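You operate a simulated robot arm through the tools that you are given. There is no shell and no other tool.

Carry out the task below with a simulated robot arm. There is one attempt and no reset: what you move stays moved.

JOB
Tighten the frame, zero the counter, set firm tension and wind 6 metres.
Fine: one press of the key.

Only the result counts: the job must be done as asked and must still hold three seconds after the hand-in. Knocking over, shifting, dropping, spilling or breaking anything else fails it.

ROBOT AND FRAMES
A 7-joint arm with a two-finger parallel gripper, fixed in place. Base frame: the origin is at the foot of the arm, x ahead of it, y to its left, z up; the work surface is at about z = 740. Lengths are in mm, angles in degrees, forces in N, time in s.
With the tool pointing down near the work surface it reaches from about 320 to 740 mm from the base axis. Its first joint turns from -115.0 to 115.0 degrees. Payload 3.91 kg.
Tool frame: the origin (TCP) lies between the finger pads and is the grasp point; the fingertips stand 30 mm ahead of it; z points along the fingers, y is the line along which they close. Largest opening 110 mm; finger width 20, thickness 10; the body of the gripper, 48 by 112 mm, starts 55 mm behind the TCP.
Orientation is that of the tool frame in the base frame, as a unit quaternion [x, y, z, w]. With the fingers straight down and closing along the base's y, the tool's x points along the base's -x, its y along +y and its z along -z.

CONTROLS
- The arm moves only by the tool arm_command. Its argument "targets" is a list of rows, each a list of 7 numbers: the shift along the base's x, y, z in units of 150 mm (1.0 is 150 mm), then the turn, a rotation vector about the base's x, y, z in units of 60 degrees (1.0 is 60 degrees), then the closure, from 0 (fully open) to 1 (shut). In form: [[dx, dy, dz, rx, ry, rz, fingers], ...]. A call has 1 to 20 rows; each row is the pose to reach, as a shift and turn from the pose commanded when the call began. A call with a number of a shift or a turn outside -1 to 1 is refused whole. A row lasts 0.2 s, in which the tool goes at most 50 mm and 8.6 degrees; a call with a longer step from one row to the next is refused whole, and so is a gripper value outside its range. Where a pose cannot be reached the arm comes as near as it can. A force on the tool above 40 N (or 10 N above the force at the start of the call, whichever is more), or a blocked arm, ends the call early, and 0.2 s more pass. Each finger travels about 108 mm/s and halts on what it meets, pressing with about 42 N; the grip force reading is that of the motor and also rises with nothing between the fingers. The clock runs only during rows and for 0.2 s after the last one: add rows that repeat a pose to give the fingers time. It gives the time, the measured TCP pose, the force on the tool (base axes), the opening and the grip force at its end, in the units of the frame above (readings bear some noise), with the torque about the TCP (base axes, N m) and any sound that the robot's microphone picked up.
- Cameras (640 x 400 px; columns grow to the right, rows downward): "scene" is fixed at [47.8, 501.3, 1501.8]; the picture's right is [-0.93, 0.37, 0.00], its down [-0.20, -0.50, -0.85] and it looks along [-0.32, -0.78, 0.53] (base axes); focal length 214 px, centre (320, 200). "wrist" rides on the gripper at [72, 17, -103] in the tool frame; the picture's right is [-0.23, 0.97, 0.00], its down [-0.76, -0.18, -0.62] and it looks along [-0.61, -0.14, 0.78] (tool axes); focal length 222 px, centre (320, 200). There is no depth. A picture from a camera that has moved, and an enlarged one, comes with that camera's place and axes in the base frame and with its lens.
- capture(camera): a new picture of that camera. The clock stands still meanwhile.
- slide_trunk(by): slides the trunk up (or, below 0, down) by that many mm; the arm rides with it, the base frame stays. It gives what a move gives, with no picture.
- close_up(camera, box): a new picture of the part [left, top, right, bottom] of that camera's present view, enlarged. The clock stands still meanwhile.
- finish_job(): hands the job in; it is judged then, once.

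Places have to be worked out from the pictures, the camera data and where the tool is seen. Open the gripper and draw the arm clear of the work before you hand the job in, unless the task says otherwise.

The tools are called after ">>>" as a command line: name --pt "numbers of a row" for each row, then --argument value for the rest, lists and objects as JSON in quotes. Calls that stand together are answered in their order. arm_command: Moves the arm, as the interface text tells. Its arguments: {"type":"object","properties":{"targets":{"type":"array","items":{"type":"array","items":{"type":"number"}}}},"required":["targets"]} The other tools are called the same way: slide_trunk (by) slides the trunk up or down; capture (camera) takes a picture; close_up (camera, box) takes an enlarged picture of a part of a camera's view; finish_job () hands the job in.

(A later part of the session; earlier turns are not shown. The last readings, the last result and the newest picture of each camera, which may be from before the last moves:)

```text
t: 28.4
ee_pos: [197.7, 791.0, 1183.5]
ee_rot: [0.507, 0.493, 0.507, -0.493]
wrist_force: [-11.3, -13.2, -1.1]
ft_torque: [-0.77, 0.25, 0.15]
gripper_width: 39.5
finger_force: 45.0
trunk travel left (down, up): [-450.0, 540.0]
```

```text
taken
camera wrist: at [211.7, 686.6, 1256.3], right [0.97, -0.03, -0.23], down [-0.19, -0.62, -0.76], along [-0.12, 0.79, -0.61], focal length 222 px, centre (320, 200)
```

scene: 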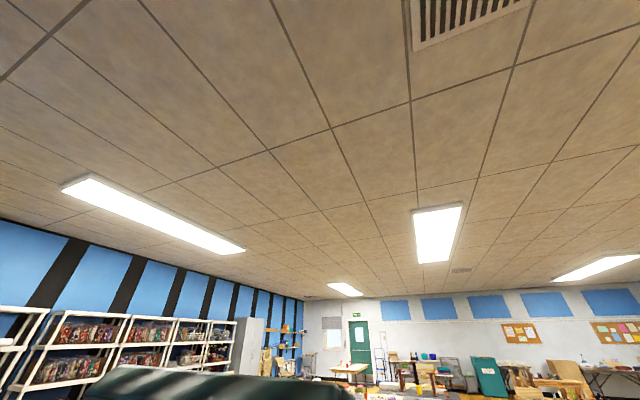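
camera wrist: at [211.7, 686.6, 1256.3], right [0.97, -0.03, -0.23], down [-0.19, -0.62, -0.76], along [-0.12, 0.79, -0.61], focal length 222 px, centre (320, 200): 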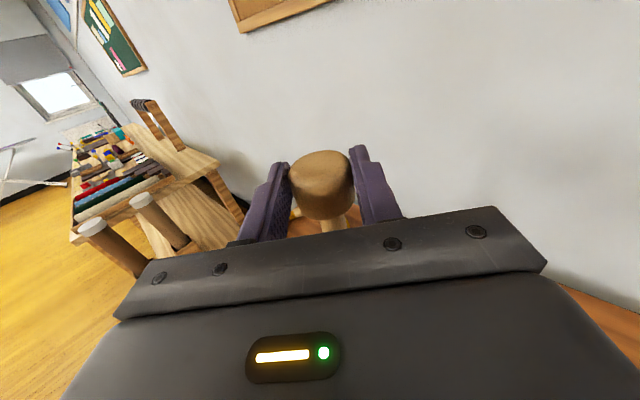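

The knob follows. I relieve the sideways forces and keep pulling up slowly.

>>> arm_command --pt "-0.02 -0.025 0.02 0 0 0 0.85" --pt "-0.02 -0.025 0.04 0 0 0 0.85" --pt "-0.02 -0.025 0.06 0 0 0 0.85" --pt "-0.02 -0.025 0.08 0 0 0 0.85"

```text
t: 29.4
ee_pos: [197.2, 792.5, 1192.3]
ee_rot: [0.509, 0.494, 0.506, -0.491]
wrist_force: [-3.1, 11.2, -3.7]
ft_torque: [-0.03, -0.31, 0.01]
gripper_width: 39.4
finger_force: 45.3
trunk travel left (down, up): [-450.0, 540.0]
```

Still moving freely; I continue upward.

>>> arm_command --pt "0 0.013 0.02 0 0 0 0.85" --pt "0 0.013 0.04 0 0 0 0.85" --pt "0 0.013 0.06 0 0 0 0.85" --pt "0 0.013 0.08 0 0 0 0.85"

>>> capture --camera "wrist"

```text
t: 30.4
ee_pos: [196.8, 791.8, 1200.6]
ee_rot: [0.51, 0.495, 0.504, -0.491]
wrist_force: [-5.2, -18.6, -31.1]
ft_torque: [-0.69, 0.01, 0.08]
gripper_width: 39.6
finger_force: 44.9
trunk travel left (down, up): [-450.0, 540.0]
```

```text
taken
camera wrist: at [211.7, 688.4, 1274.5], right [0.97, -0.03, -0.23], down [-0.2, -0.63, -0.75], along [-0.12, 0.78, -0.62], focal length 222 px, centre (320, 200)
```

wrist: 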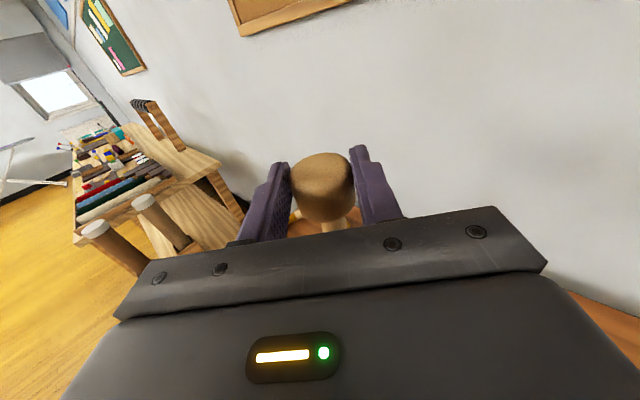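

Resistance of 31 N at z≈1200: the ribs seem to bear on the skein. I ease off, open and back away to look.

>>> arm_command --pt "0 -0.01 -0.04 0 0 0 0.85" --pt "0 -0.01 -0.04 0 0 0 0.6" --pt "0 -0.01 -0.04 0 0 0 0.3" --pt "0 -0.01 -0.04 0 0 0 0" --pt "0 -0.01 -0.04 0 0 0 0" --pt "0 -0.3 -0.04 0 0 0 0" --pt "0 -0.6 -0.04 0 0 0 0" --pt "0 -0.9 -0.04 0 0 0 0" --pt "0 -1 -0.04 0 0 0 0"

>>> arm_command --pt "0.05 -0.25 -0.1 0 0 0 0" --pt "0.1 -0.5 -0.2 0 0 0 0" --pt "0.15 -0.75 -0.35 0 0 0 0" --pt "0.167 -1 -0.47 0 0 0 0"

>>> capture --camera "wrist"

>>> close_up --camera "wrist" --box '[260, 110, 410, 240]'

>>> close_up --camera "wrist" --box '[250, 0, 410, 130]'

```text
t: 32.4
ee_pos: [197.4, 638.9, 1199.8]
ee_rot: [0.507, 0.494, 0.506, -0.493]
wrist_force: [-0.2, -0.2, 0.7]
ft_torque: [0.01, 0.0, 0.0]
gripper_width: 110.1
finger_force: 0.1
trunk travel left (down, up): [-450.0, 540.0]
```

```text
t: 33.4
ee_pos: [221.9, 489.2, 1130.6]
ee_rot: [0.508, 0.493, 0.507, -0.493]
wrist_force: [-0.7, -0.9, 0.4]
ft_torque: [0.0, 0.0, -0.04]
gripper_width: 109.8
finger_force: 0.1
trunk travel left (down, up): [-450.0, 540.0]
```

```text
taken
camera wrist: at [235.7, 385.5, 1202.2], right [0.97, -0.03, -0.23], down [-0.2, -0.62, -0.76], along [-0.12, 0.79, -0.61], focal length 222 px, centre (320, 200)
```

wrist: 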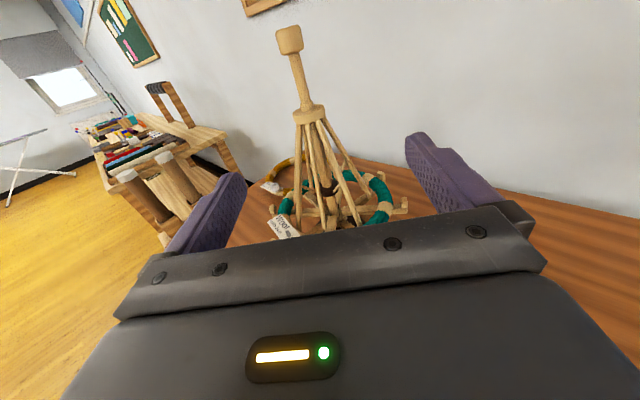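

```text
3.08 times, centred on (335, 175) of wrist
camera zoom: at [235.7, 385.5, 1202.2], right [0.97, -0.03, -0.23], down [-0.2, -0.62, -0.76], along [-0.12, 0.79, -0.61], focal length 684 px, centre (274, 277)
```

zoom: 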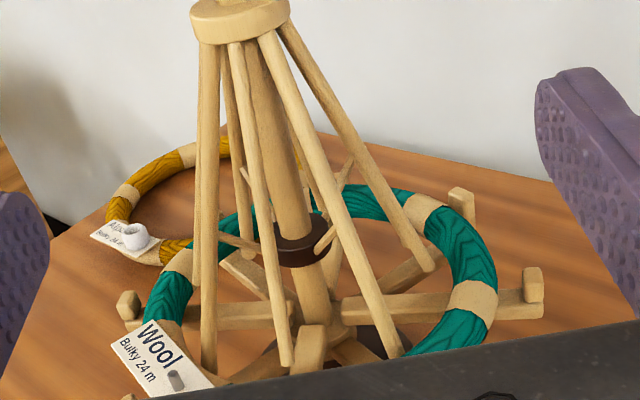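

```text
3.08 times, centred on (330, 65) of wrist
camera zoom: at [235.7, 385.5, 1202.2], right [0.97, -0.03, -0.23], down [-0.2, -0.62, -0.76], along [-0.12, 0.79, -0.61], focal length 684 px, centre (289, 615)
```

zoom: 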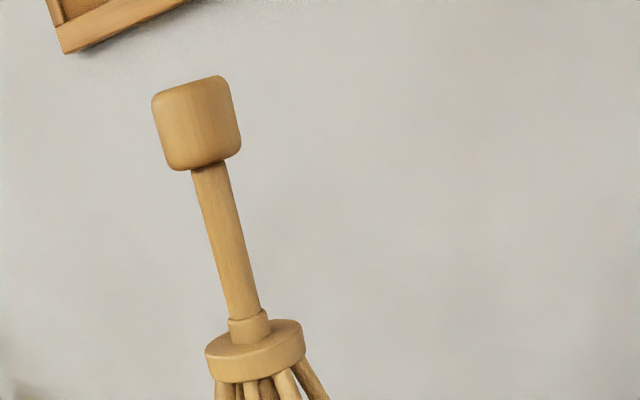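

The ribs have spread out to the inside of the skein. I check from higher up, looking steeply down on the swift, and also the rest of the bench.

>>> arm_command --pt "0 0.2 0.2 -0.14 0 0 0" --pt "0 0.4 0.4 -0.28 0 0 0" --pt "0 0.6 0.6 -0.42 0 0 0" --pt "0 0.6 0.8 -0.56 0 0 0" --pt "0 0.6 1 -0.6 0 0 0"

>>> capture --camera "wrist"

```text
t: 34.6
ee_pos: [222.2, 582.8, 1279.0]
ee_rot: [0.634, 0.627, 0.328, -0.312]
wrist_force: [-0.3, 0.4, 0.3]
ft_torque: [-0.02, 0.01, -0.01]
gripper_width: 110.1
finger_force: 0.1
trunk travel left (down, up): [-450.0, 540.0]
```

```text
taken
camera wrist: at [235.4, 539.8, 1399.0], right [0.97, -0.15, -0.17], down [-0.19, -0.95, -0.25], along [-0.12, 0.27, -0.95], focal length 222 px, centre (320, 200)
```

wrist: 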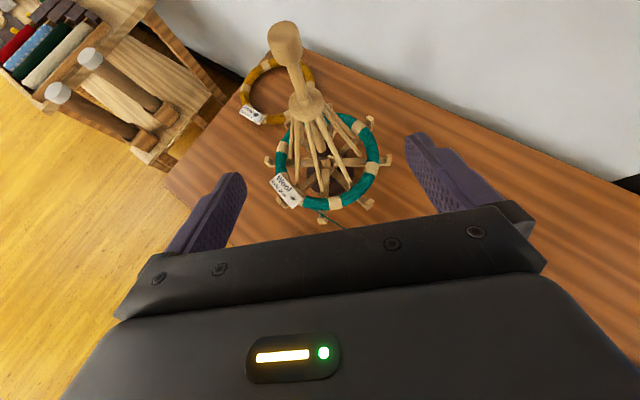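

>>> close_up --camera "wrist" --box '[240, 80, 410, 230]'

```text
2.67 times, centred on (325, 155) of wrist
camera zoom: at [235.4, 539.8, 1399.0], right [0.97, -0.15, -0.17], down [-0.19, -0.95, -0.25], along [-0.12, 0.27, -0.95], focal length 592 px, centre (307, 320)
```

zoom: 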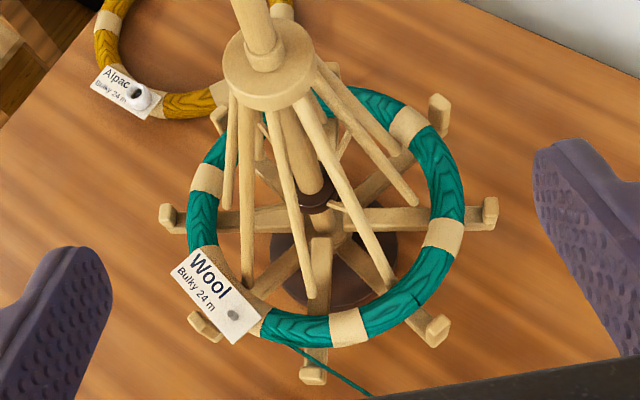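

The rib ends (z≈877, radius ≈90) lie level with and close to the skein's inside (radius ≈100). I zoom in more to judge the contact.

>>> close_up --camera "wrist" --box '[320, 110, 390, 210]'

>>> close_up --camera "wrist" --box '[265, 110, 345, 215]'

```text
4.00 times, centred on (355, 160) of wrist
camera zoom: at [235.4, 539.8, 1399.0], right [0.97, -0.15, -0.17], down [-0.19, -0.95, -0.25], along [-0.12, 0.27, -0.95], focal length 888 px, centre (180, 360)
```

zoom: 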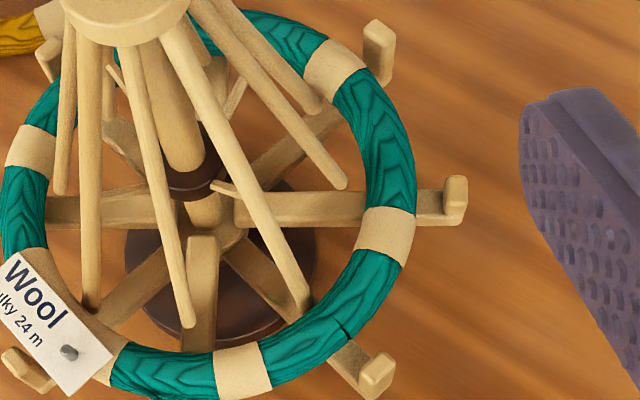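

```text
3.81 times, centred on (305, 162) of wrist
camera zoom: at [235.4, 539.8, 1399.0], right [0.97, -0.15, -0.17], down [-0.19, -0.95, -0.25], along [-0.12, 0.27, -0.95], focal length 846 px, centre (377, 343)
```

zoom: 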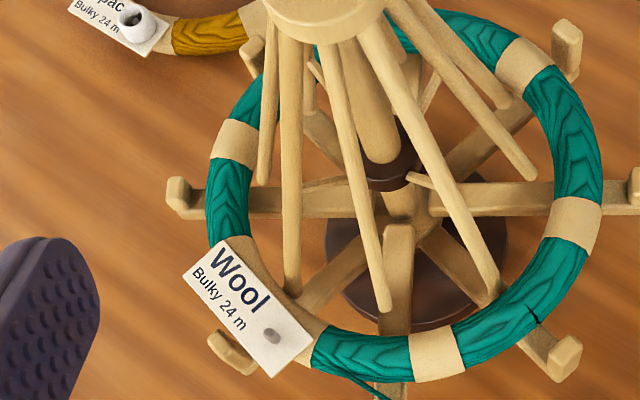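

The ribs are nearly at the skein, but when easing off I may have pushed the knob back 1–2 mm. I return, grip the knob again and pull firmly to the stop, then open without lowering.

>>> arm_command --pt "0 0 -0.1 0.14 0 0 0" --pt "0 0 -0.2 0.28 0 0 0" --pt "0 0 -0.3 0.42 0 0 0" --pt "-0.08 0 -0.4 0.56 0 0 0" --pt "-0.153 0.2 -0.5 0.6 0 0 0" --pt "-0.153 0.4 -0.553 0.6 0 0 0"

>>> arm_command --pt "0 0.3 0 0 0 0 0" --pt "0 0.6 0 0 0 0 0" --pt "0 0.9 0 0 0 0 0" --pt "0 0.98 0 0 0 0 0"

>>> capture --camera "wrist"

```text
t: 36.0
ee_pos: [200.8, 641.4, 1196.5]
ee_rot: [0.508, 0.494, 0.505, -0.493]
wrist_force: [0.4, 0.1, -0.4]
ft_torque: [-0.01, -0.02, 0.0]
gripper_width: 110.1
finger_force: 0.1
trunk travel left (down, up): [-450.0, 540.0]
```

```text
t: 37.0
ee_pos: [199.5, 787.3, 1195.2]
ee_rot: [0.508, 0.493, 0.506, -0.493]
wrist_force: [-0.8, 0.1, -0.6]
ft_torque: [0.02, -0.04, 0.02]
gripper_width: 110.0
finger_force: 0.0
trunk travel left (down, up): [-450.0, 540.0]
```

```text
taken
camera wrist: at [213.6, 683.2, 1268.3], right [0.97, -0.03, -0.23], down [-0.2, -0.62, -0.76], along [-0.12, 0.78, -0.61], focal length 222 px, centre (320, 200)
```

wrist: 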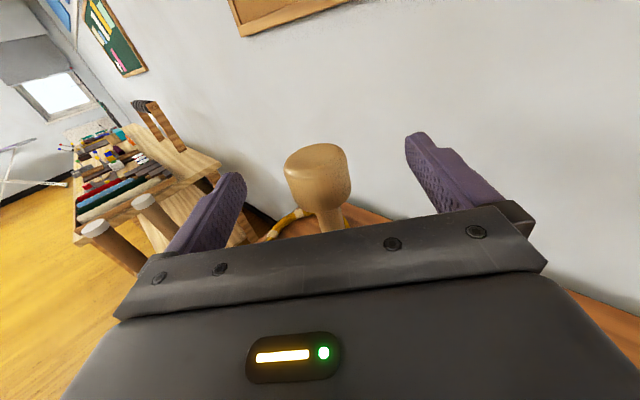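

The knob is still up, centre at z≈1200. I grip and pull up.

>>> arm_command --pt "-0.01 0.02 0.03 0 0 0 0.3" --pt "-0.01 0.02 0.03 0 0 0 0.6" --pt "-0.01 0.02 0.03 0 0 0 0.75" --pt "-0.01 0.02 0.03 0 0 0 0.85" --pt "-0.01 0.02 0.03 0 0 0 0.85"

>>> arm_command --pt "0 0 0.02 0 0 0 0.85" --pt "0 0 0.04 0 0 0 0.85"

```text
t: 38.2
ee_pos: [197.8, 789.8, 1200.2]
ee_rot: [0.508, 0.493, 0.506, -0.493]
wrist_force: [-2.6, -1.8, 0.2]
ft_torque: [-0.03, 0.22, 0.04]
gripper_width: 39.3
finger_force: 45.0
trunk travel left (down, up): [-450.0, 540.0]
```

```text
t: 38.8
ee_pos: [196.9, 792.1, 1203.7]
ee_rot: [0.509, 0.494, 0.505, -0.491]
wrist_force: [-5.5, -13.4, -19.6]
ft_torque: [-0.52, 0.04, 0.1]
gripper_width: 39.4
finger_force: 44.9
trunk travel left (down, up): [-450.0, 540.0]
```

Stop felt at ~1203 (−20 N). One more slight pull, then I open in place.

>>> arm_command --pt "0 -0.01 0.013 0 0 0 0.85" --pt "0 -0.01 0.02 0 0 0 0.85"

>>> capture --camera "wrist"

```text
t: 39.4
ee_pos: [197.3, 788.6, 1209.6]
ee_rot: [0.507, 0.493, 0.506, -0.493]
wrist_force: [-0.3, 0.5, -0.4]
ft_torque: [0.0, 0.01, -0.03]
gripper_width: 16.5
finger_force: 0.0
trunk travel left (down, up): [-450.0, 540.0]
```

```text
taken
camera wrist: at [212.3, 684.7, 1283.1], right [0.97, -0.03, -0.23], down [-0.2, -0.62, -0.76], along [-0.12, 0.79, -0.61], focal length 222 px, centre (320, 200)
```

wrist: 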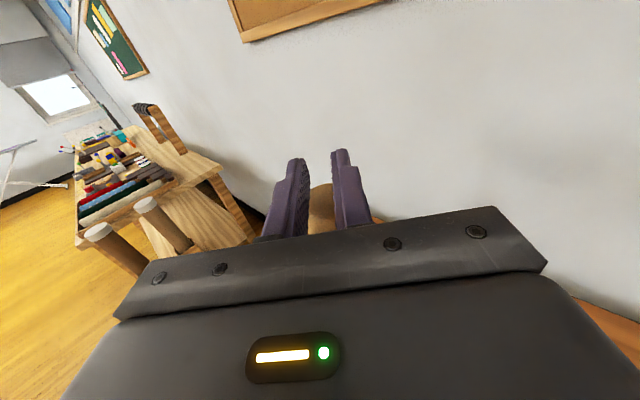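

The fingers slipped off over the knob. I rise, open, and look where the knob is.

>>> arm_command --pt "0 0 0.1 0 0 0 0.8" --pt "0 0 0.2 0 0 0 0.5" --pt "0 -0.3 0.2 0 0 0 0.2" --pt "0 -0.6 0.2 0 0 0 0" --pt "0 -0.9 0 0 0 0 0" --pt "0 -1 -0.1 0 0 0 0"

>>> arm_command --pt "0.05 -0.25 -0.1 0 0 0 0" --pt "0.1 -0.5 -0.2 0 0 0 0" --pt "0.15 -0.75 -0.35 0 0 0 0" --pt "0.167 -1 -0.43 0 0 0 0"

>>> capture --camera "wrist"

>>> close_up --camera "wrist" --box '[260, 110, 410, 240]'

>>> close_up --camera "wrist" --box '[250, 0, 410, 130]'

```text
refused: row 5 steps farther than a row can; nothing moved
```

```text
t: 40.4
ee_pos: [223.6, 638.2, 1143.9]
ee_rot: [0.506, 0.493, 0.507, -0.493]
wrist_force: [0.0, -0.2, 0.6]
ft_torque: [-0.01, -0.05, 0.01]
gripper_width: 109.9
finger_force: 0.1
trunk travel left (down, up): [-450.0, 540.0]
```

```text
taken
camera wrist: at [237.1, 532.6, 1217.0], right [0.97, -0.03, -0.23], down [-0.19, -0.62, -0.76], along [-0.12, 0.79, -0.61], focal length 222 px, centre (320, 200)
```

wrist: 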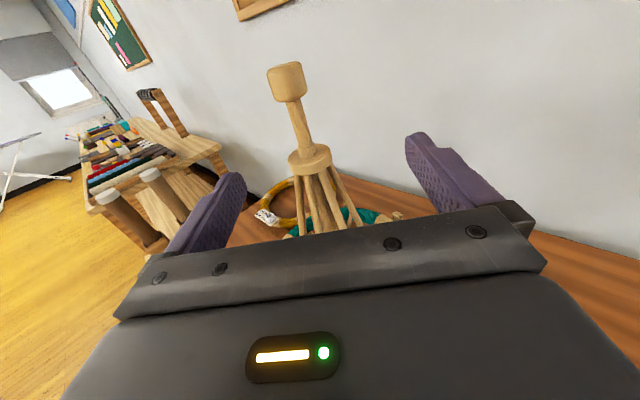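

```text
3.08 times, centred on (335, 175) of wrist
camera zoom: at [237.1, 532.6, 1217.0], right [0.97, -0.03, -0.23], down [-0.19, -0.62, -0.76], along [-0.12, 0.79, -0.61], focal length 684 px, centre (274, 277)
```

zoom: 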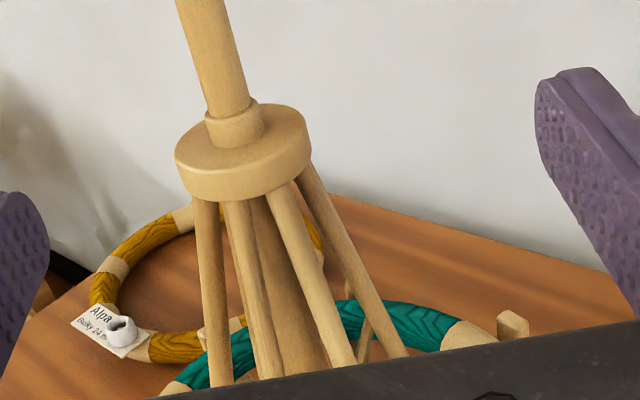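

```text
3.08 times, centred on (330, 65) of wrist
camera zoom: at [237.1, 532.6, 1217.0], right [0.97, -0.03, -0.23], down [-0.19, -0.62, -0.76], along [-0.12, 0.79, -0.61], focal length 684 px, centre (289, 615)
```

zoom: 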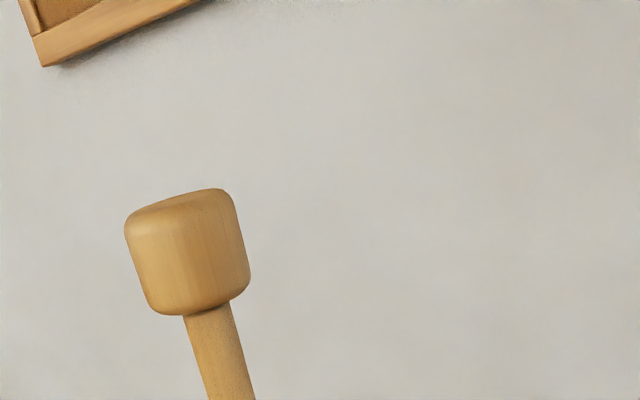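

The slip pushed the knob back down to about its starting place (1158–1194). I will instead hook the fingers around the rod beneath the knob and lift it from below, which cannot slip.

>>> arm_command --pt "-0.08 0.2 -0.04 0 0 0 0" --pt "-0.163 0.5 -0.07 0 0 0 0" --pt "-0.163 0.8 -0.07 0 0 0 0" --pt "-0.163 1.0 -0.07 0 0 0 0"

>>> capture --camera "wrist"

```text
t: 41.4
ee_pos: [196.4, 789.2, 1134.9]
ee_rot: [0.507, 0.493, 0.507, -0.493]
wrist_force: [0.2, -0.4, -0.5]
ft_torque: [-0.03, 0.02, 0.0]
gripper_width: 109.9
finger_force: 0.1
trunk travel left (down, up): [-450.0, 540.0]
```

```text
taken
camera wrist: at [211.0, 684.7, 1207.7], right [0.97, -0.03, -0.23], down [-0.2, -0.62, -0.76], along [-0.12, 0.78, -0.61], focal length 222 px, centre (320, 200)
```

wrist: 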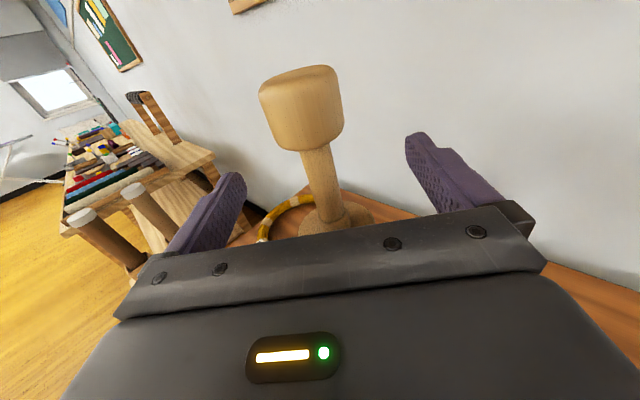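

Rod centred within 2 mm. I close to ~25 mm around the rod (no squeeze) and lift slowly.

>>> arm_command --pt "0.013 0 0 0 0 0 0.3" --pt "0.013 0 0 0 0 0 0.6" --pt "0.013 0 0 0 0 0 0.78" --pt "0.013 0 0 0 0 0 0.78" --pt "0.013 0 0.04 0 0 0 0.78" --pt "0.013 0 0.08 0 0 0 0.78" --pt "0.013 0 0.11 0 0 0 0.78" --pt "0.013 0 0.14 0 0 0 0.78"

>>> capture --camera "wrist"

```text
t: 43.2
ee_pos: [200.8, 788.9, 1155.7]
ee_rot: [0.508, 0.493, 0.506, -0.493]
wrist_force: [-0.3, 1.0, -1.8]
ft_torque: [-0.01, -0.05, 0.0]
gripper_width: 24.6
finger_force: 0.7
trunk travel left (down, up): [-450.0, 540.0]
```

```text
taken
camera wrist: at [214.0, 684.4, 1229.0], right [0.97, -0.03, -0.23], down [-0.2, -0.62, -0.76], along [-0.12, 0.78, -0.61], focal length 222 px, centre (320, 200)
```

wrist: 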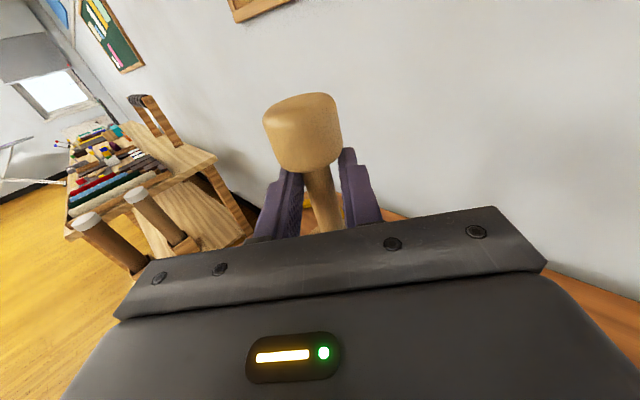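

Fingers are just under the knob. I lift further in small steps until resistance.

>>> arm_command --pt "0 0 0.02 0 0 0 0.78" --pt "0 0 0.04 0 0 0 0.78" --pt "0 0 0.06 0 0 0 0.78" --pt "0 0 0.08 0 0 0 0.78"

>>> capture --camera "wrist"

```text
t: 44.2
ee_pos: [201.1, 790.8, 1164.7]
ee_rot: [0.509, 0.494, 0.505, -0.491]
wrist_force: [-4.9, -3.3, -15.2]
ft_torque: [-0.27, -0.23, 0.05]
gripper_width: 26.6
finger_force: 2.5
trunk travel left (down, up): [-450.0, 540.0]
```

```text
taken
camera wrist: at [214.0, 686.7, 1237.9], right [0.97, -0.03, -0.23], down [-0.2, -0.62, -0.76], along [-0.12, 0.78, -0.61], focal length 222 px, centre (320, 200)
```

wrist: 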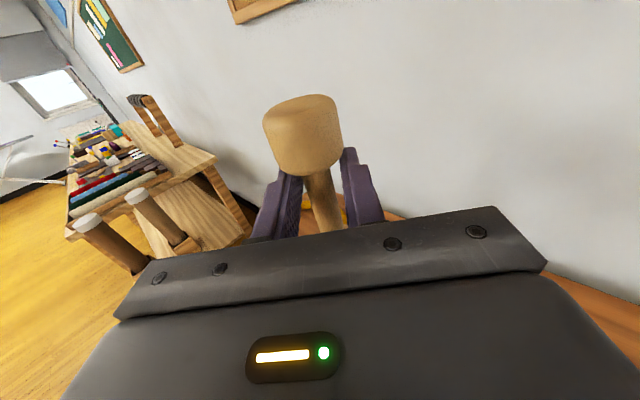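

Now 15 N at z≈1165 with the knob carried along. I lift a little more.

>>> arm_command --pt "0 0 0.02 0 0 0 0.8" --pt "0 0 0.035 0 0 0 0.8"

>>> capture --camera "wrist"

```text
t: 44.8
ee_pos: [196.9, 793.5, 1166.8]
ee_rot: [0.51, 0.496, 0.503, -0.49]
wrist_force: [-29.9, -9.5, -42.9]
ft_torque: [-0.16, -0.95, 2.74]
gripper_width: 24.8
finger_force: 42.6
trunk travel left (down, up): [-450.0, 540.0]
```

```text
taken
camera wrist: at [212.0, 689.4, 1240.0], right [0.97, -0.03, -0.23], down [-0.19, -0.63, -0.75], along [-0.12, 0.78, -0.62], focal length 222 px, centre (320, 200)
```

wrist: 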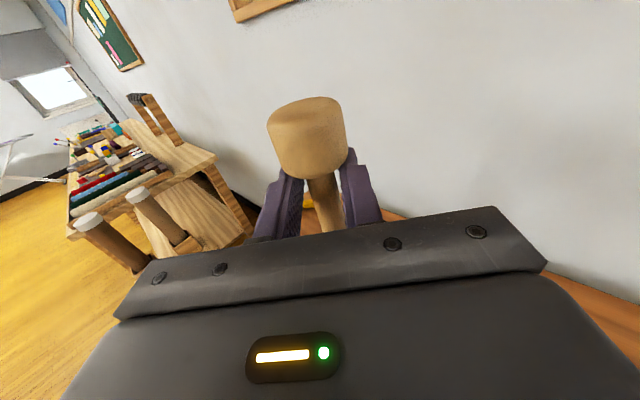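

The stop is reached (43 N). I lower the fingers off the knob with a wider opening, then open, withdraw and look.

>>> arm_command --pt "0 0 -0.03 0 0 0 0.75" --pt "0 0 -0.1 0 0 0 0.72" --pt "0 0 -0.16 0 0 0 0.4" --pt "0 0 -0.16 0 0 0 0" --pt "0 0 -0.16 0 0 0 0" --pt "0 -0.3 -0.16 0 0 0 0" --pt "0 -0.6 -0.16 0 0 0 0" --pt "0 -0.9 -0.16 0 0 0 0" --pt "0 -1 -0.16 0 0 0 0"

>>> arm_command --pt "0.05 -0.25 0 0 0 0 0" --pt "0.1 -0.5 0 0 0 0 0" --pt "0.15 -0.75 0 0 0 0 0" --pt "0.167 -1 -0.1 0 0 0 0"

>>> capture --camera "wrist"

>>> close_up --camera "wrist" --box '[260, 110, 410, 240]'

>>> close_up --camera "wrist" --box '[250, 0, 410, 130]'

```text
t: 46.8
ee_pos: [200.0, 639.3, 1148.9]
ee_rot: [0.507, 0.494, 0.506, -0.494]
wrist_force: [0.2, 0.2, -0.1]
ft_torque: [0.0, 0.0, -0.03]
gripper_width: 110.2
finger_force: 0.1
trunk travel left (down, up): [-450.0, 540.0]
```

```text
t: 47.8
ee_pos: [225.9, 489.1, 1133.8]
ee_rot: [0.508, 0.493, 0.506, -0.493]
wrist_force: [1.2, 1.2, 0.3]
ft_torque: [0.02, -0.01, 0.01]
gripper_width: 110.2
finger_force: 0.0
trunk travel left (down, up): [-450.0, 540.0]
```

```text
taken
camera wrist: at [239.0, 384.4, 1207.3], right [0.97, -0.03, -0.23], down [-0.2, -0.62, -0.76], along [-0.12, 0.78, -0.61], focal length 222 px, centre (320, 200)
```

wrist: 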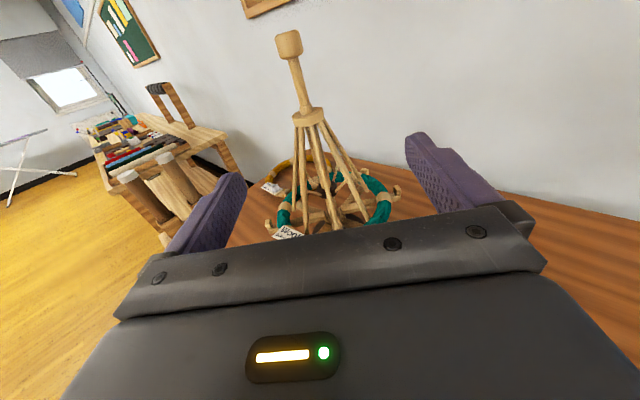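

```text
3.08 times, centred on (335, 175) of wrist
camera zoom: at [239.0, 384.4, 1207.3], right [0.97, -0.03, -0.23], down [-0.2, -0.62, -0.76], along [-0.12, 0.78, -0.61], focal length 684 px, centre (274, 277)
```

zoom: 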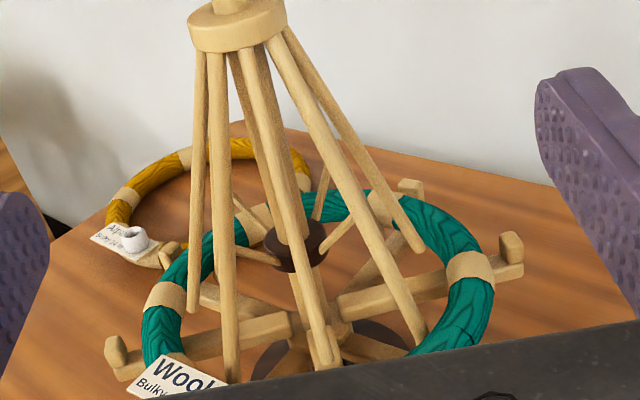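

```text
3.08 times, centred on (330, 65) of wrist
camera zoom: at [239.0, 384.4, 1207.3], right [0.97, -0.03, -0.23], down [-0.2, -0.62, -0.76], along [-0.12, 0.78, -0.61], focal length 684 px, centre (289, 615)
```

zoom: 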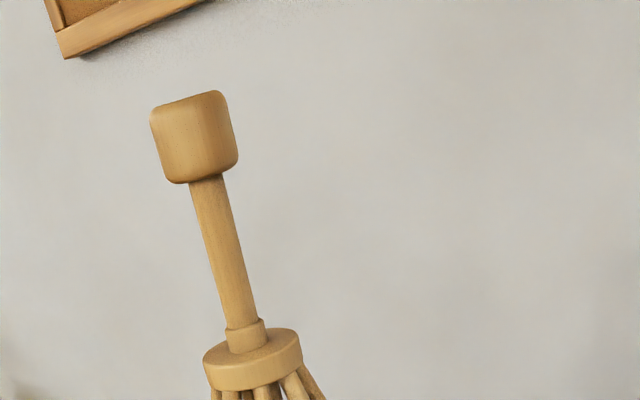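

The knob is back at the top stop (bottom at z≈1174) and the ribs sit against the skein (the swift turned slightly, as it does). Next I turn the tool to point down and move above the counter.

>>> arm_command --pt "0.05 -0.05 0.05 -0.14 0 0 0" --pt "0.1 -0.1 0.05 -0.28 0 0 0" --pt "0.15 -0.15 0.05 -0.42 0 0 0" --pt "0.2 -0.2 0.05 -0.56 0 0 0" --pt "0.25 -0.25 0.05 -0.7 0 0 0" --pt "0.3 -0.3 0.05 -0.84 0 0 0" --pt "0.35 -0.35 0.05 -0.97 0 0 0"

>>> arm_command --pt "0 -0.05 0 -0.14 0 0 0" --pt "0 -0.1 0 -0.28 0 0 0" --pt "0 -0.15 0 -0.42 0 0 0" --pt "0 -0.2 0 -0.53 0 0 0"

>>> capture --camera "wrist"

```text
t: 49.4
ee_pos: [279.7, 437.1, 1141.3]
ee_rot: [0.683, 0.677, 0.202, -0.184]
wrist_force: [-0.4, 0.1, 0.4]
ft_torque: [-0.01, -0.01, -0.02]
gripper_width: 109.9
finger_force: 0.1
trunk travel left (down, up): [-450.0, 540.0]
```

```text
t: 50.4
ee_pos: [269.0, 386.9, 1133.8]
ee_rot: [0.708, 0.706, 0.01, 0.012]
wrist_force: [-0.2, -0.2, 0.2]
ft_torque: [-0.01, -0.02, -0.01]
gripper_width: 110.0
finger_force: 0.1
out of reach, approached as far as the arm can: row 3, 4
trunk travel left (down, up): [-450.0, 540.0]
```

```text
taken
camera wrist: at [282.2, 458.4, 1237.3], right [0.97, -0.23, 0.03], down [-0.2, -0.76, 0.62], along [-0.12, -0.61, -0.79], focal length 222 px, centre (320, 200)
```

wrist: 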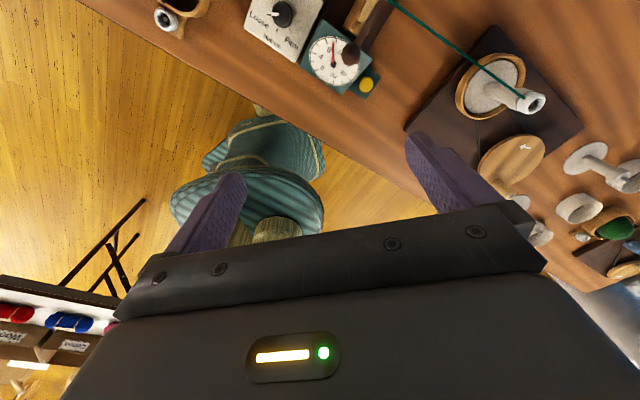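

Tool points straight down now. I lower the trunk by 180 mm and look at the counter in detail.

>>> slide_trunk --by -180

>>> capture --camera "wrist"

```text
t: 52.4
ee_pos: [266.8, 387.1, 952.9]
ee_rot: [0.707, 0.707, 0.012, 0.01]
wrist_force: [-0.2, -0.6, 0.1]
ft_torque: [-0.01, 0.0, 0.03]
gripper_width: 110.0
finger_force: 0.0
trunk travel left (down, up): [-270.0, 720.0]
```

```text
taken
camera wrist: at [282.1, 458.5, 1057.4], right [0.97, -0.23, 0.03], down [-0.2, -0.76, 0.62], along [-0.12, -0.61, -0.79], focal length 222 px, centre (320, 200)
```

wrist: 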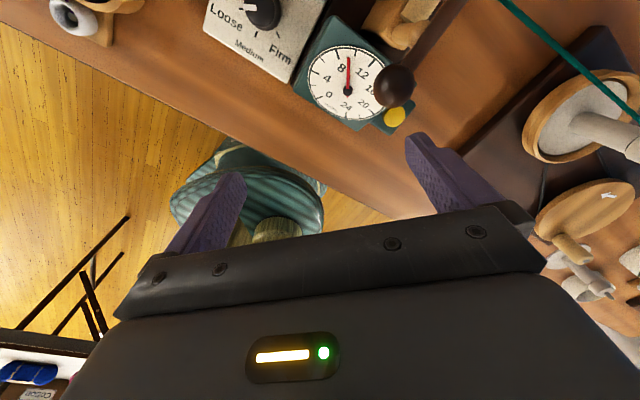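

Enlarging the knob, dial, button and lever.

>>> close_up --camera "wrist" --box '[190, 0, 330, 90]'

>>> close_up --camera "wrist" --box '[290, 0, 450, 140]'

>>> close_up --camera "wrist" --box '[490, 20, 640, 300]'

```text
4.44 times, centred on (260, 45) of wrist
camera zoom: at [282.1, 458.5, 1057.4], right [0.97, -0.23, 0.03], down [-0.2, -0.76, 0.62], along [-0.12, -0.61, -0.79], focal length 987 px, centre (587, 889)
```

zoom: 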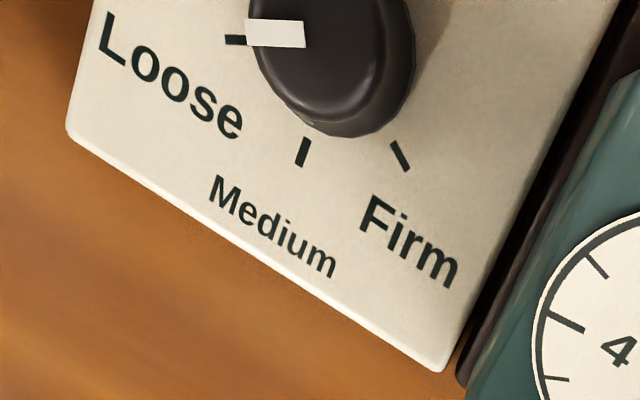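

```text
2.86 times, centred on (370, 70) of wrist
camera zoom: at [282.1, 458.5, 1057.4], right [0.97, -0.23, 0.03], down [-0.2, -0.76, 0.62], along [-0.12, -0.61, -0.79], focal length 635 px, centre (177, 571)
```

zoom: 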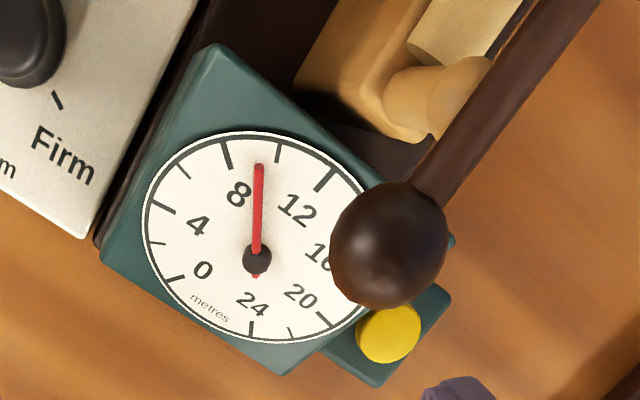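

```text
1.43 times, centred on (565, 160) of wrist
camera zoom: at [282.1, 458.5, 1057.4], right [0.97, -0.23, 0.03], down [-0.2, -0.76, 0.62], along [-0.12, -0.61, -0.79], focal length 317 px, centre (-30, 257)
```

zoom: 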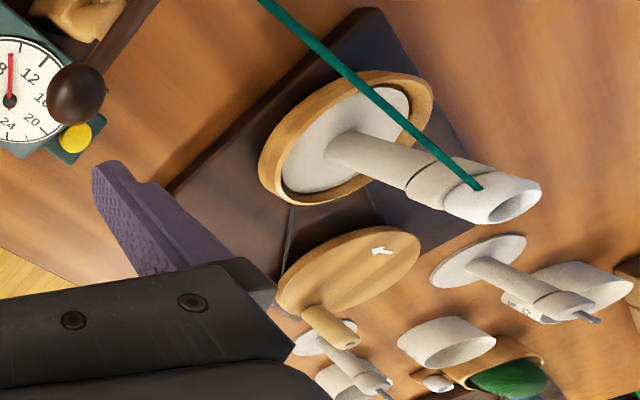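

The ball-handled lever turns out to lie level at z≈914, from (322,420) over the dial to a post at (388,486). I want a side view of it before working near: I tip the tool up again and back off.

>>> arm_command --pt "0.1 -0.1 0.1 0.14 0 0 0" --pt "0.2 -0.2 0.2 0.28 0 0 0" --pt "0.3 -0.3 0.2 0.42 0 0 0" --pt "0.4 -0.4 0.2 0.56 0 0 0" --pt "0.5 -0.5 0.2 0.7 0 0 0" --pt "0.6 -0.6 0.2 0.84 0 0 0" --pt "0.6 -0.7 0.2 0.97 0 0 0"

>>> capture --camera "wrist"

```text
t: 54.0
ee_pos: [358.9, 282.9, 982.9]
ee_rot: [0.623, 0.613, 0.352, -0.336]
wrist_force: [0.1, 1.0, 0.2]
ft_torque: [-0.02, 0.01, -0.04]
gripper_width: 110.0
finger_force: 0.0
trunk travel left (down, up): [-270.0, 720.0]
```

```text
taken
camera wrist: at [372.5, 230.8, 1099.5], right [0.97, -0.14, -0.18], down [-0.2, -0.93, -0.32], along [-0.12, 0.35, -0.93], focal length 222 px, centre (320, 200)
```

wrist: 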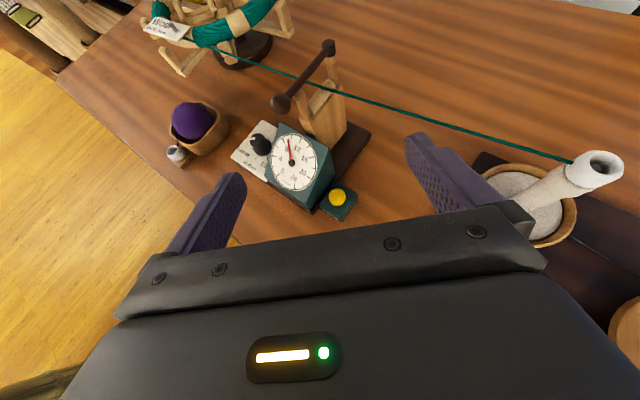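

>>> close_up --camera "wrist" --box '[220, 25, 390, 225]'

>>> close_up --camera "wrist" --box '[260, 30, 360, 130]'

```text
2.00 times, centred on (305, 125) of wrist
camera zoom: at [372.5, 230.8, 1099.5], right [0.97, -0.14, -0.18], down [-0.2, -0.93, -0.32], along [-0.12, 0.35, -0.93], focal length 444 px, centre (350, 350)
```

zoom: 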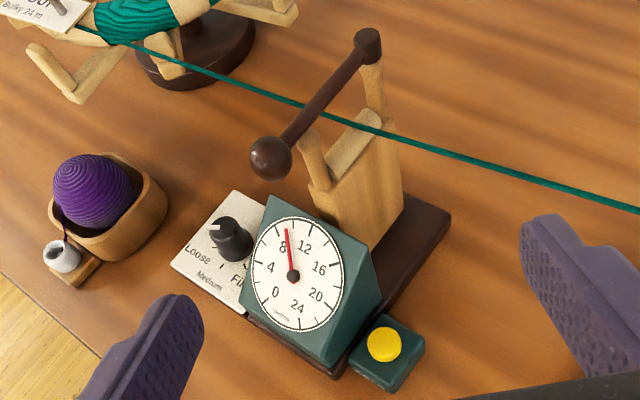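

```text
4.00 times, centred on (310, 80) of wrist
camera zoom: at [372.5, 230.8, 1099.5], right [0.97, -0.14, -0.18], down [-0.2, -0.93, -0.32], along [-0.12, 0.35, -0.93], focal length 888 px, centre (360, 680)
```

zoom: 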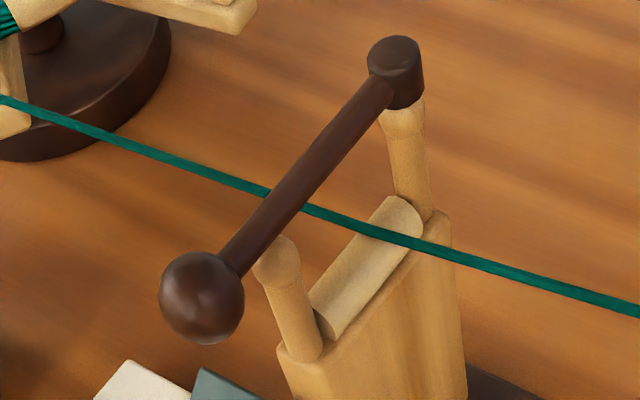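

The bar is just a thread guard over the roller, left as is. The yellow button is at about (358, 350, 782); the tension knob at about (238, 482, 772) with Loose/Medium/Firm at 166°/226°/286°, i.e. Firm is +120° from now. I bring the tool vertical again for the button press.

>>> arm_command --pt "0 0.0 0 -0.14 0 0 0" --pt "0 0.05 0 -0.28 0 0 0" --pt "0 0.1 0 -0.42 0 0 0" --pt "0 0.1 0 -0.56 0 0 0.2" --pt "0 0.1 0 -0.7 0 0 0.5" --pt "0 0.1 0 -0.84 0 0 0.8" --pt "0 0.1 0 -0.97 0 0 1"

>>> arm_command --pt "0 0 0 0 0 0.14 1" --pt "0 0 0 0 0 0.28 1" --pt "0 0 0 0 0 0.42 1" --pt "0 0 0 0 0 0.56 1" --pt "0 0 0 0 0 0.7 1" --pt "0 0 0 0 0 0.84 1" --pt "0 0 0 0 0 0.98 1"

>>> arm_command --pt "0 0 0 0 0 0.14 1" --pt "0 0 0 0 0 0.28 1" --pt "0 0 0 0 0 0.42 1" --pt "0 0 0 0 0 0.56 1" --pt "0 0 0 0 0 0.7 1" --pt "0 0 0 0 0 0.84 1" --pt "0 0 0 0 0 0.98 1"

>>> arm_command --pt "0 0 0 0 0 0.14 1" --pt "0 0 0 0 0 0.28 1" --pt "0 0 0 0 0 0.42 1" --pt "0 0 0 0 0 0.56 1" --pt "0 0 0 0 0 0.7 1" --pt "0 0 0 0 0 0.84 1" --pt "0 0 0 0 0 0.98 1"

>>> capture --camera "wrist"

```text
t: 55.6
ee_pos: [359.1, 295.5, 984.8]
ee_rot: [0.708, 0.706, 0.01, 0.01]
wrist_force: [-0.5, 0.1, 0.4]
ft_torque: [0.02, 0.0, -0.01]
gripper_width: 0.0
finger_force: 37.7
trunk travel left (down, up): [-270.0, 720.0]
```

```text
t: 57.2
ee_pos: [359.2, 297.6, 983.1]
ee_rot: [0.268, 0.963, 0.015, 0.004]
wrist_force: [-0.2, -0.3, 0.4]
ft_torque: [-0.03, 0.01, 0.03]
gripper_width: 0.2
finger_force: 37.8
trunk travel left (down, up): [-270.0, 720.0]
```

```text
t: 58.8
ee_pos: [356.9, 298.5, 982.7]
ee_rot: [-0.24, 0.971, 0.014, -0.005]
wrist_force: [-0.8, 0.6, 0.5]
ft_torque: [0.02, 0.01, -0.01]
gripper_width: 0.0
finger_force: 37.7
trunk travel left (down, up): [-270.0, 720.0]
```

```text
t: 60.4
ee_pos: [358.6, 297.1, 983.0]
ee_rot: [-0.685, 0.728, 0.011, -0.01]
wrist_force: [0.5, -0.5, 0.2]
ft_torque: [0.0, 0.02, 0.04]
gripper_width: 0.0
finger_force: 37.6
trunk travel left (down, up): [-270.0, 720.0]
```

```text
taken
camera wrist: at [339.8, 225.0, 1087.0], right [-0.96, 0.29, 0.03], down [0.24, 0.75, 0.62], along [0.16, 0.6, -0.79], focal length 222 px, centre (320, 200)
```

wrist: 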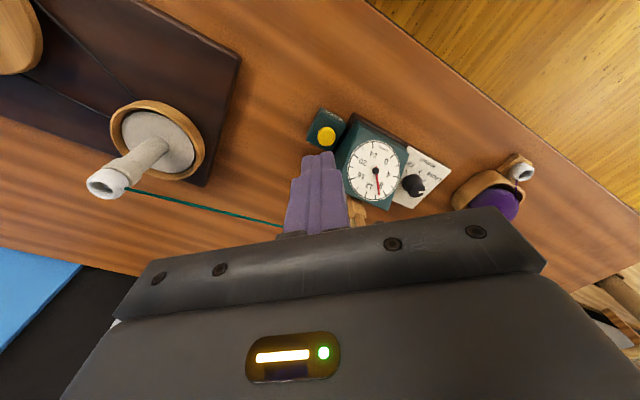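

There is writing by the yellow button; I enlarge it.

>>> close_up --camera "wrist" --box '[295, 95, 365, 155]'

>>> close_up --camera "wrist" --box '[330, 110, 450, 215]'

```text
6.67 times, centred on (330, 125) of wrist
camera zoom: at [339.8, 225.0, 1087.0], right [-0.96, 0.29, 0.03], down [0.24, 0.75, 0.62], along [0.16, 0.6, -0.79], focal length 1481 px, centre (253, 700)
```

zoom: 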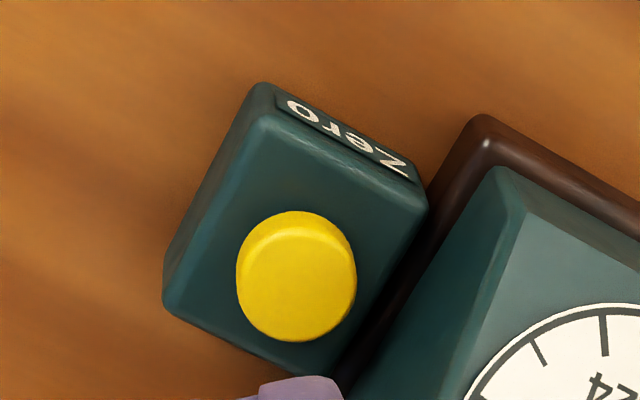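

```text
3.81 times, centred on (390, 162) of wrist
camera zoom: at [339.8, 225.0, 1087.0], right [-0.96, 0.29, 0.03], down [0.24, 0.75, 0.62], along [0.16, 0.6, -0.79], focal length 846 px, centre (53, 343)
```

zoom: 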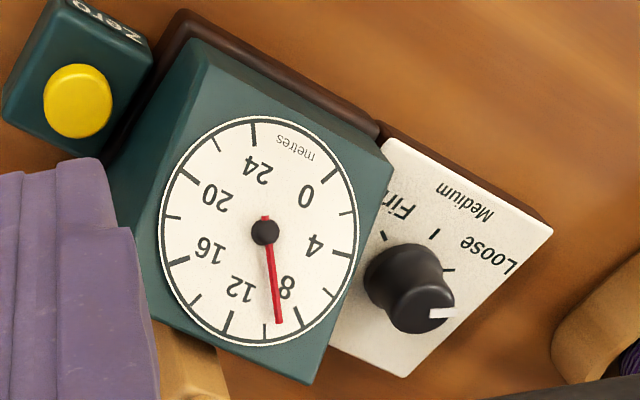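

The yellow key is labelled "Zero" and is confirmed at (359, 349, 782). I move over it and descend to ~35 mm above.

>>> arm_command --pt "0 0.17 0 0 0 0 1" --pt "0.003 0.347 0 0 0 0 1" --pt "0.003 0.347 -0.3 0 0 0 1" --pt "0.003 0.347 -0.6 0 0 0 1" --pt "0.003 0.347 -0.9 0 0 0 1"

>>> capture --camera "wrist"

```text
t: 61.6
ee_pos: [359.5, 348.3, 846.8]
ee_rot: [-0.684, 0.73, 0.011, -0.01]
wrist_force: [-0.6, -0.3, 0.6]
ft_torque: [0.02, 0.0, -0.01]
gripper_width: 0.0
finger_force: 37.9
out of reach, approached as far as the arm can: row 2
trunk travel left (down, up): [-270.0, 720.0]
```

```text
taken
camera wrist: at [340.5, 275.8, 951.7], right [-0.96, 0.29, 0.03], down [0.24, 0.75, 0.62], along [0.16, 0.6, -0.79], focal length 222 px, centre (320, 200)
```

wrist: 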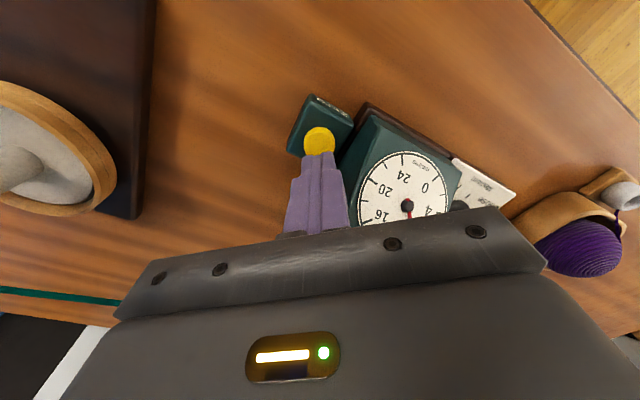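

Fingertips are right above the button. I press down slowly to about 6 mm below the top surface and lift straight away in the same call.

>>> arm_command --pt "0 0.005 -0.1 0 0 0 1" --pt "0 0.005 -0.2 0 0 0 1" --pt "0 0.005 -0.23 0 0 0 1" --pt "0 0.005 -0.25 0 0 0 1" --pt "0 0.005 -0.265 0 0 0 1" --pt "0 0.005 -0.275 0 0 0 1"

>>> capture --camera "wrist"

```text
t: 63.0
ee_pos: [358.5, 348.7, 808.3]
ee_rot: [-0.684, 0.73, 0.01, -0.008]
wrist_force: [4.7, 1.2, 11.7]
ft_torque: [0.0, -0.14, -0.01]
gripper_width: 0.0
finger_force: 37.7
trunk travel left (down, up): [-270.0, 720.0]
heard: click
```

```text
taken
camera wrist: at [339.6, 276.6, 912.0], right [-0.96, 0.29, 0.03], down [0.24, 0.75, 0.62], along [0.16, 0.6, -0.79], focal length 222 px, centre (320, 200)
```

wrist: 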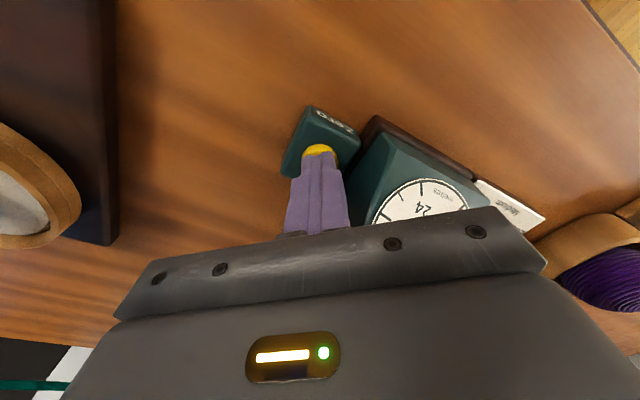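

A click was heard. I lift off straight up and check the dial.

>>> arm_command --pt "0 0 0.2 0 0 0 1" --pt "0 0 0.5 0 0 0 1" --pt "0 0 0.8 0 0 0 1" --pt "0 0 1 0 0 0 1"

>>> capture --camera "wrist"

>>> close_up --camera "wrist" --box '[290, 80, 450, 215]'

```text
t: 64.0
ee_pos: [359.6, 349.1, 956.4]
ee_rot: [-0.684, 0.729, 0.011, -0.011]
wrist_force: [0.4, 0.6, 1.0]
ft_torque: [-0.01, -0.04, 0.02]
gripper_width: 0.1
finger_force: 38.0
trunk travel left (down, up): [-270.0, 720.0]
```

```text
taken
camera wrist: at [341.8, 277.6, 1060.1], right [-0.96, 0.29, 0.03], down [0.24, 0.75, 0.62], along [0.16, 0.6, -0.79], focal length 222 px, centre (320, 200)
```

wrist: 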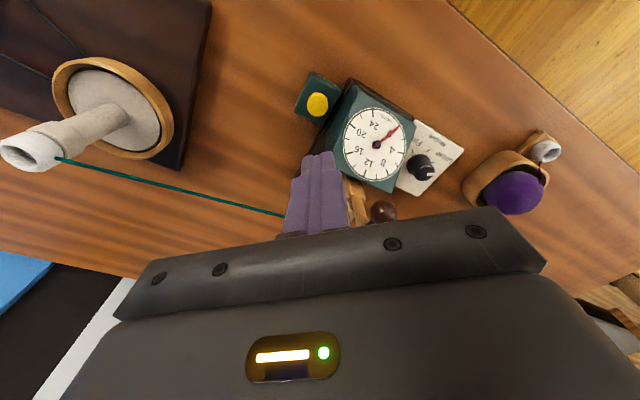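

```text
2.96 times, centred on (370, 148) of wrist
camera zoom: at [341.8, 277.6, 1060.1], right [-0.96, 0.29, 0.03], down [0.24, 0.75, 0.62], along [0.16, 0.6, -0.79], focal length 658 px, centre (172, 356)
```

zoom: 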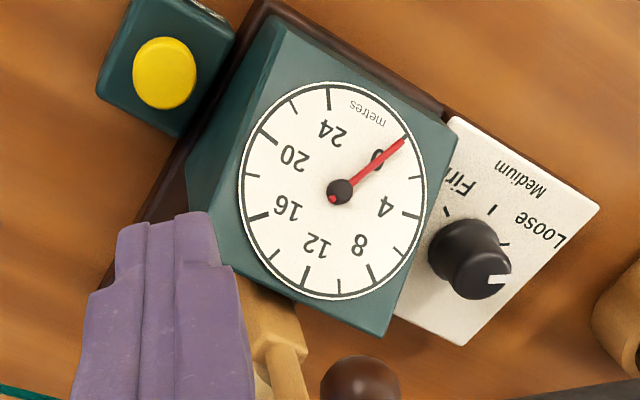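

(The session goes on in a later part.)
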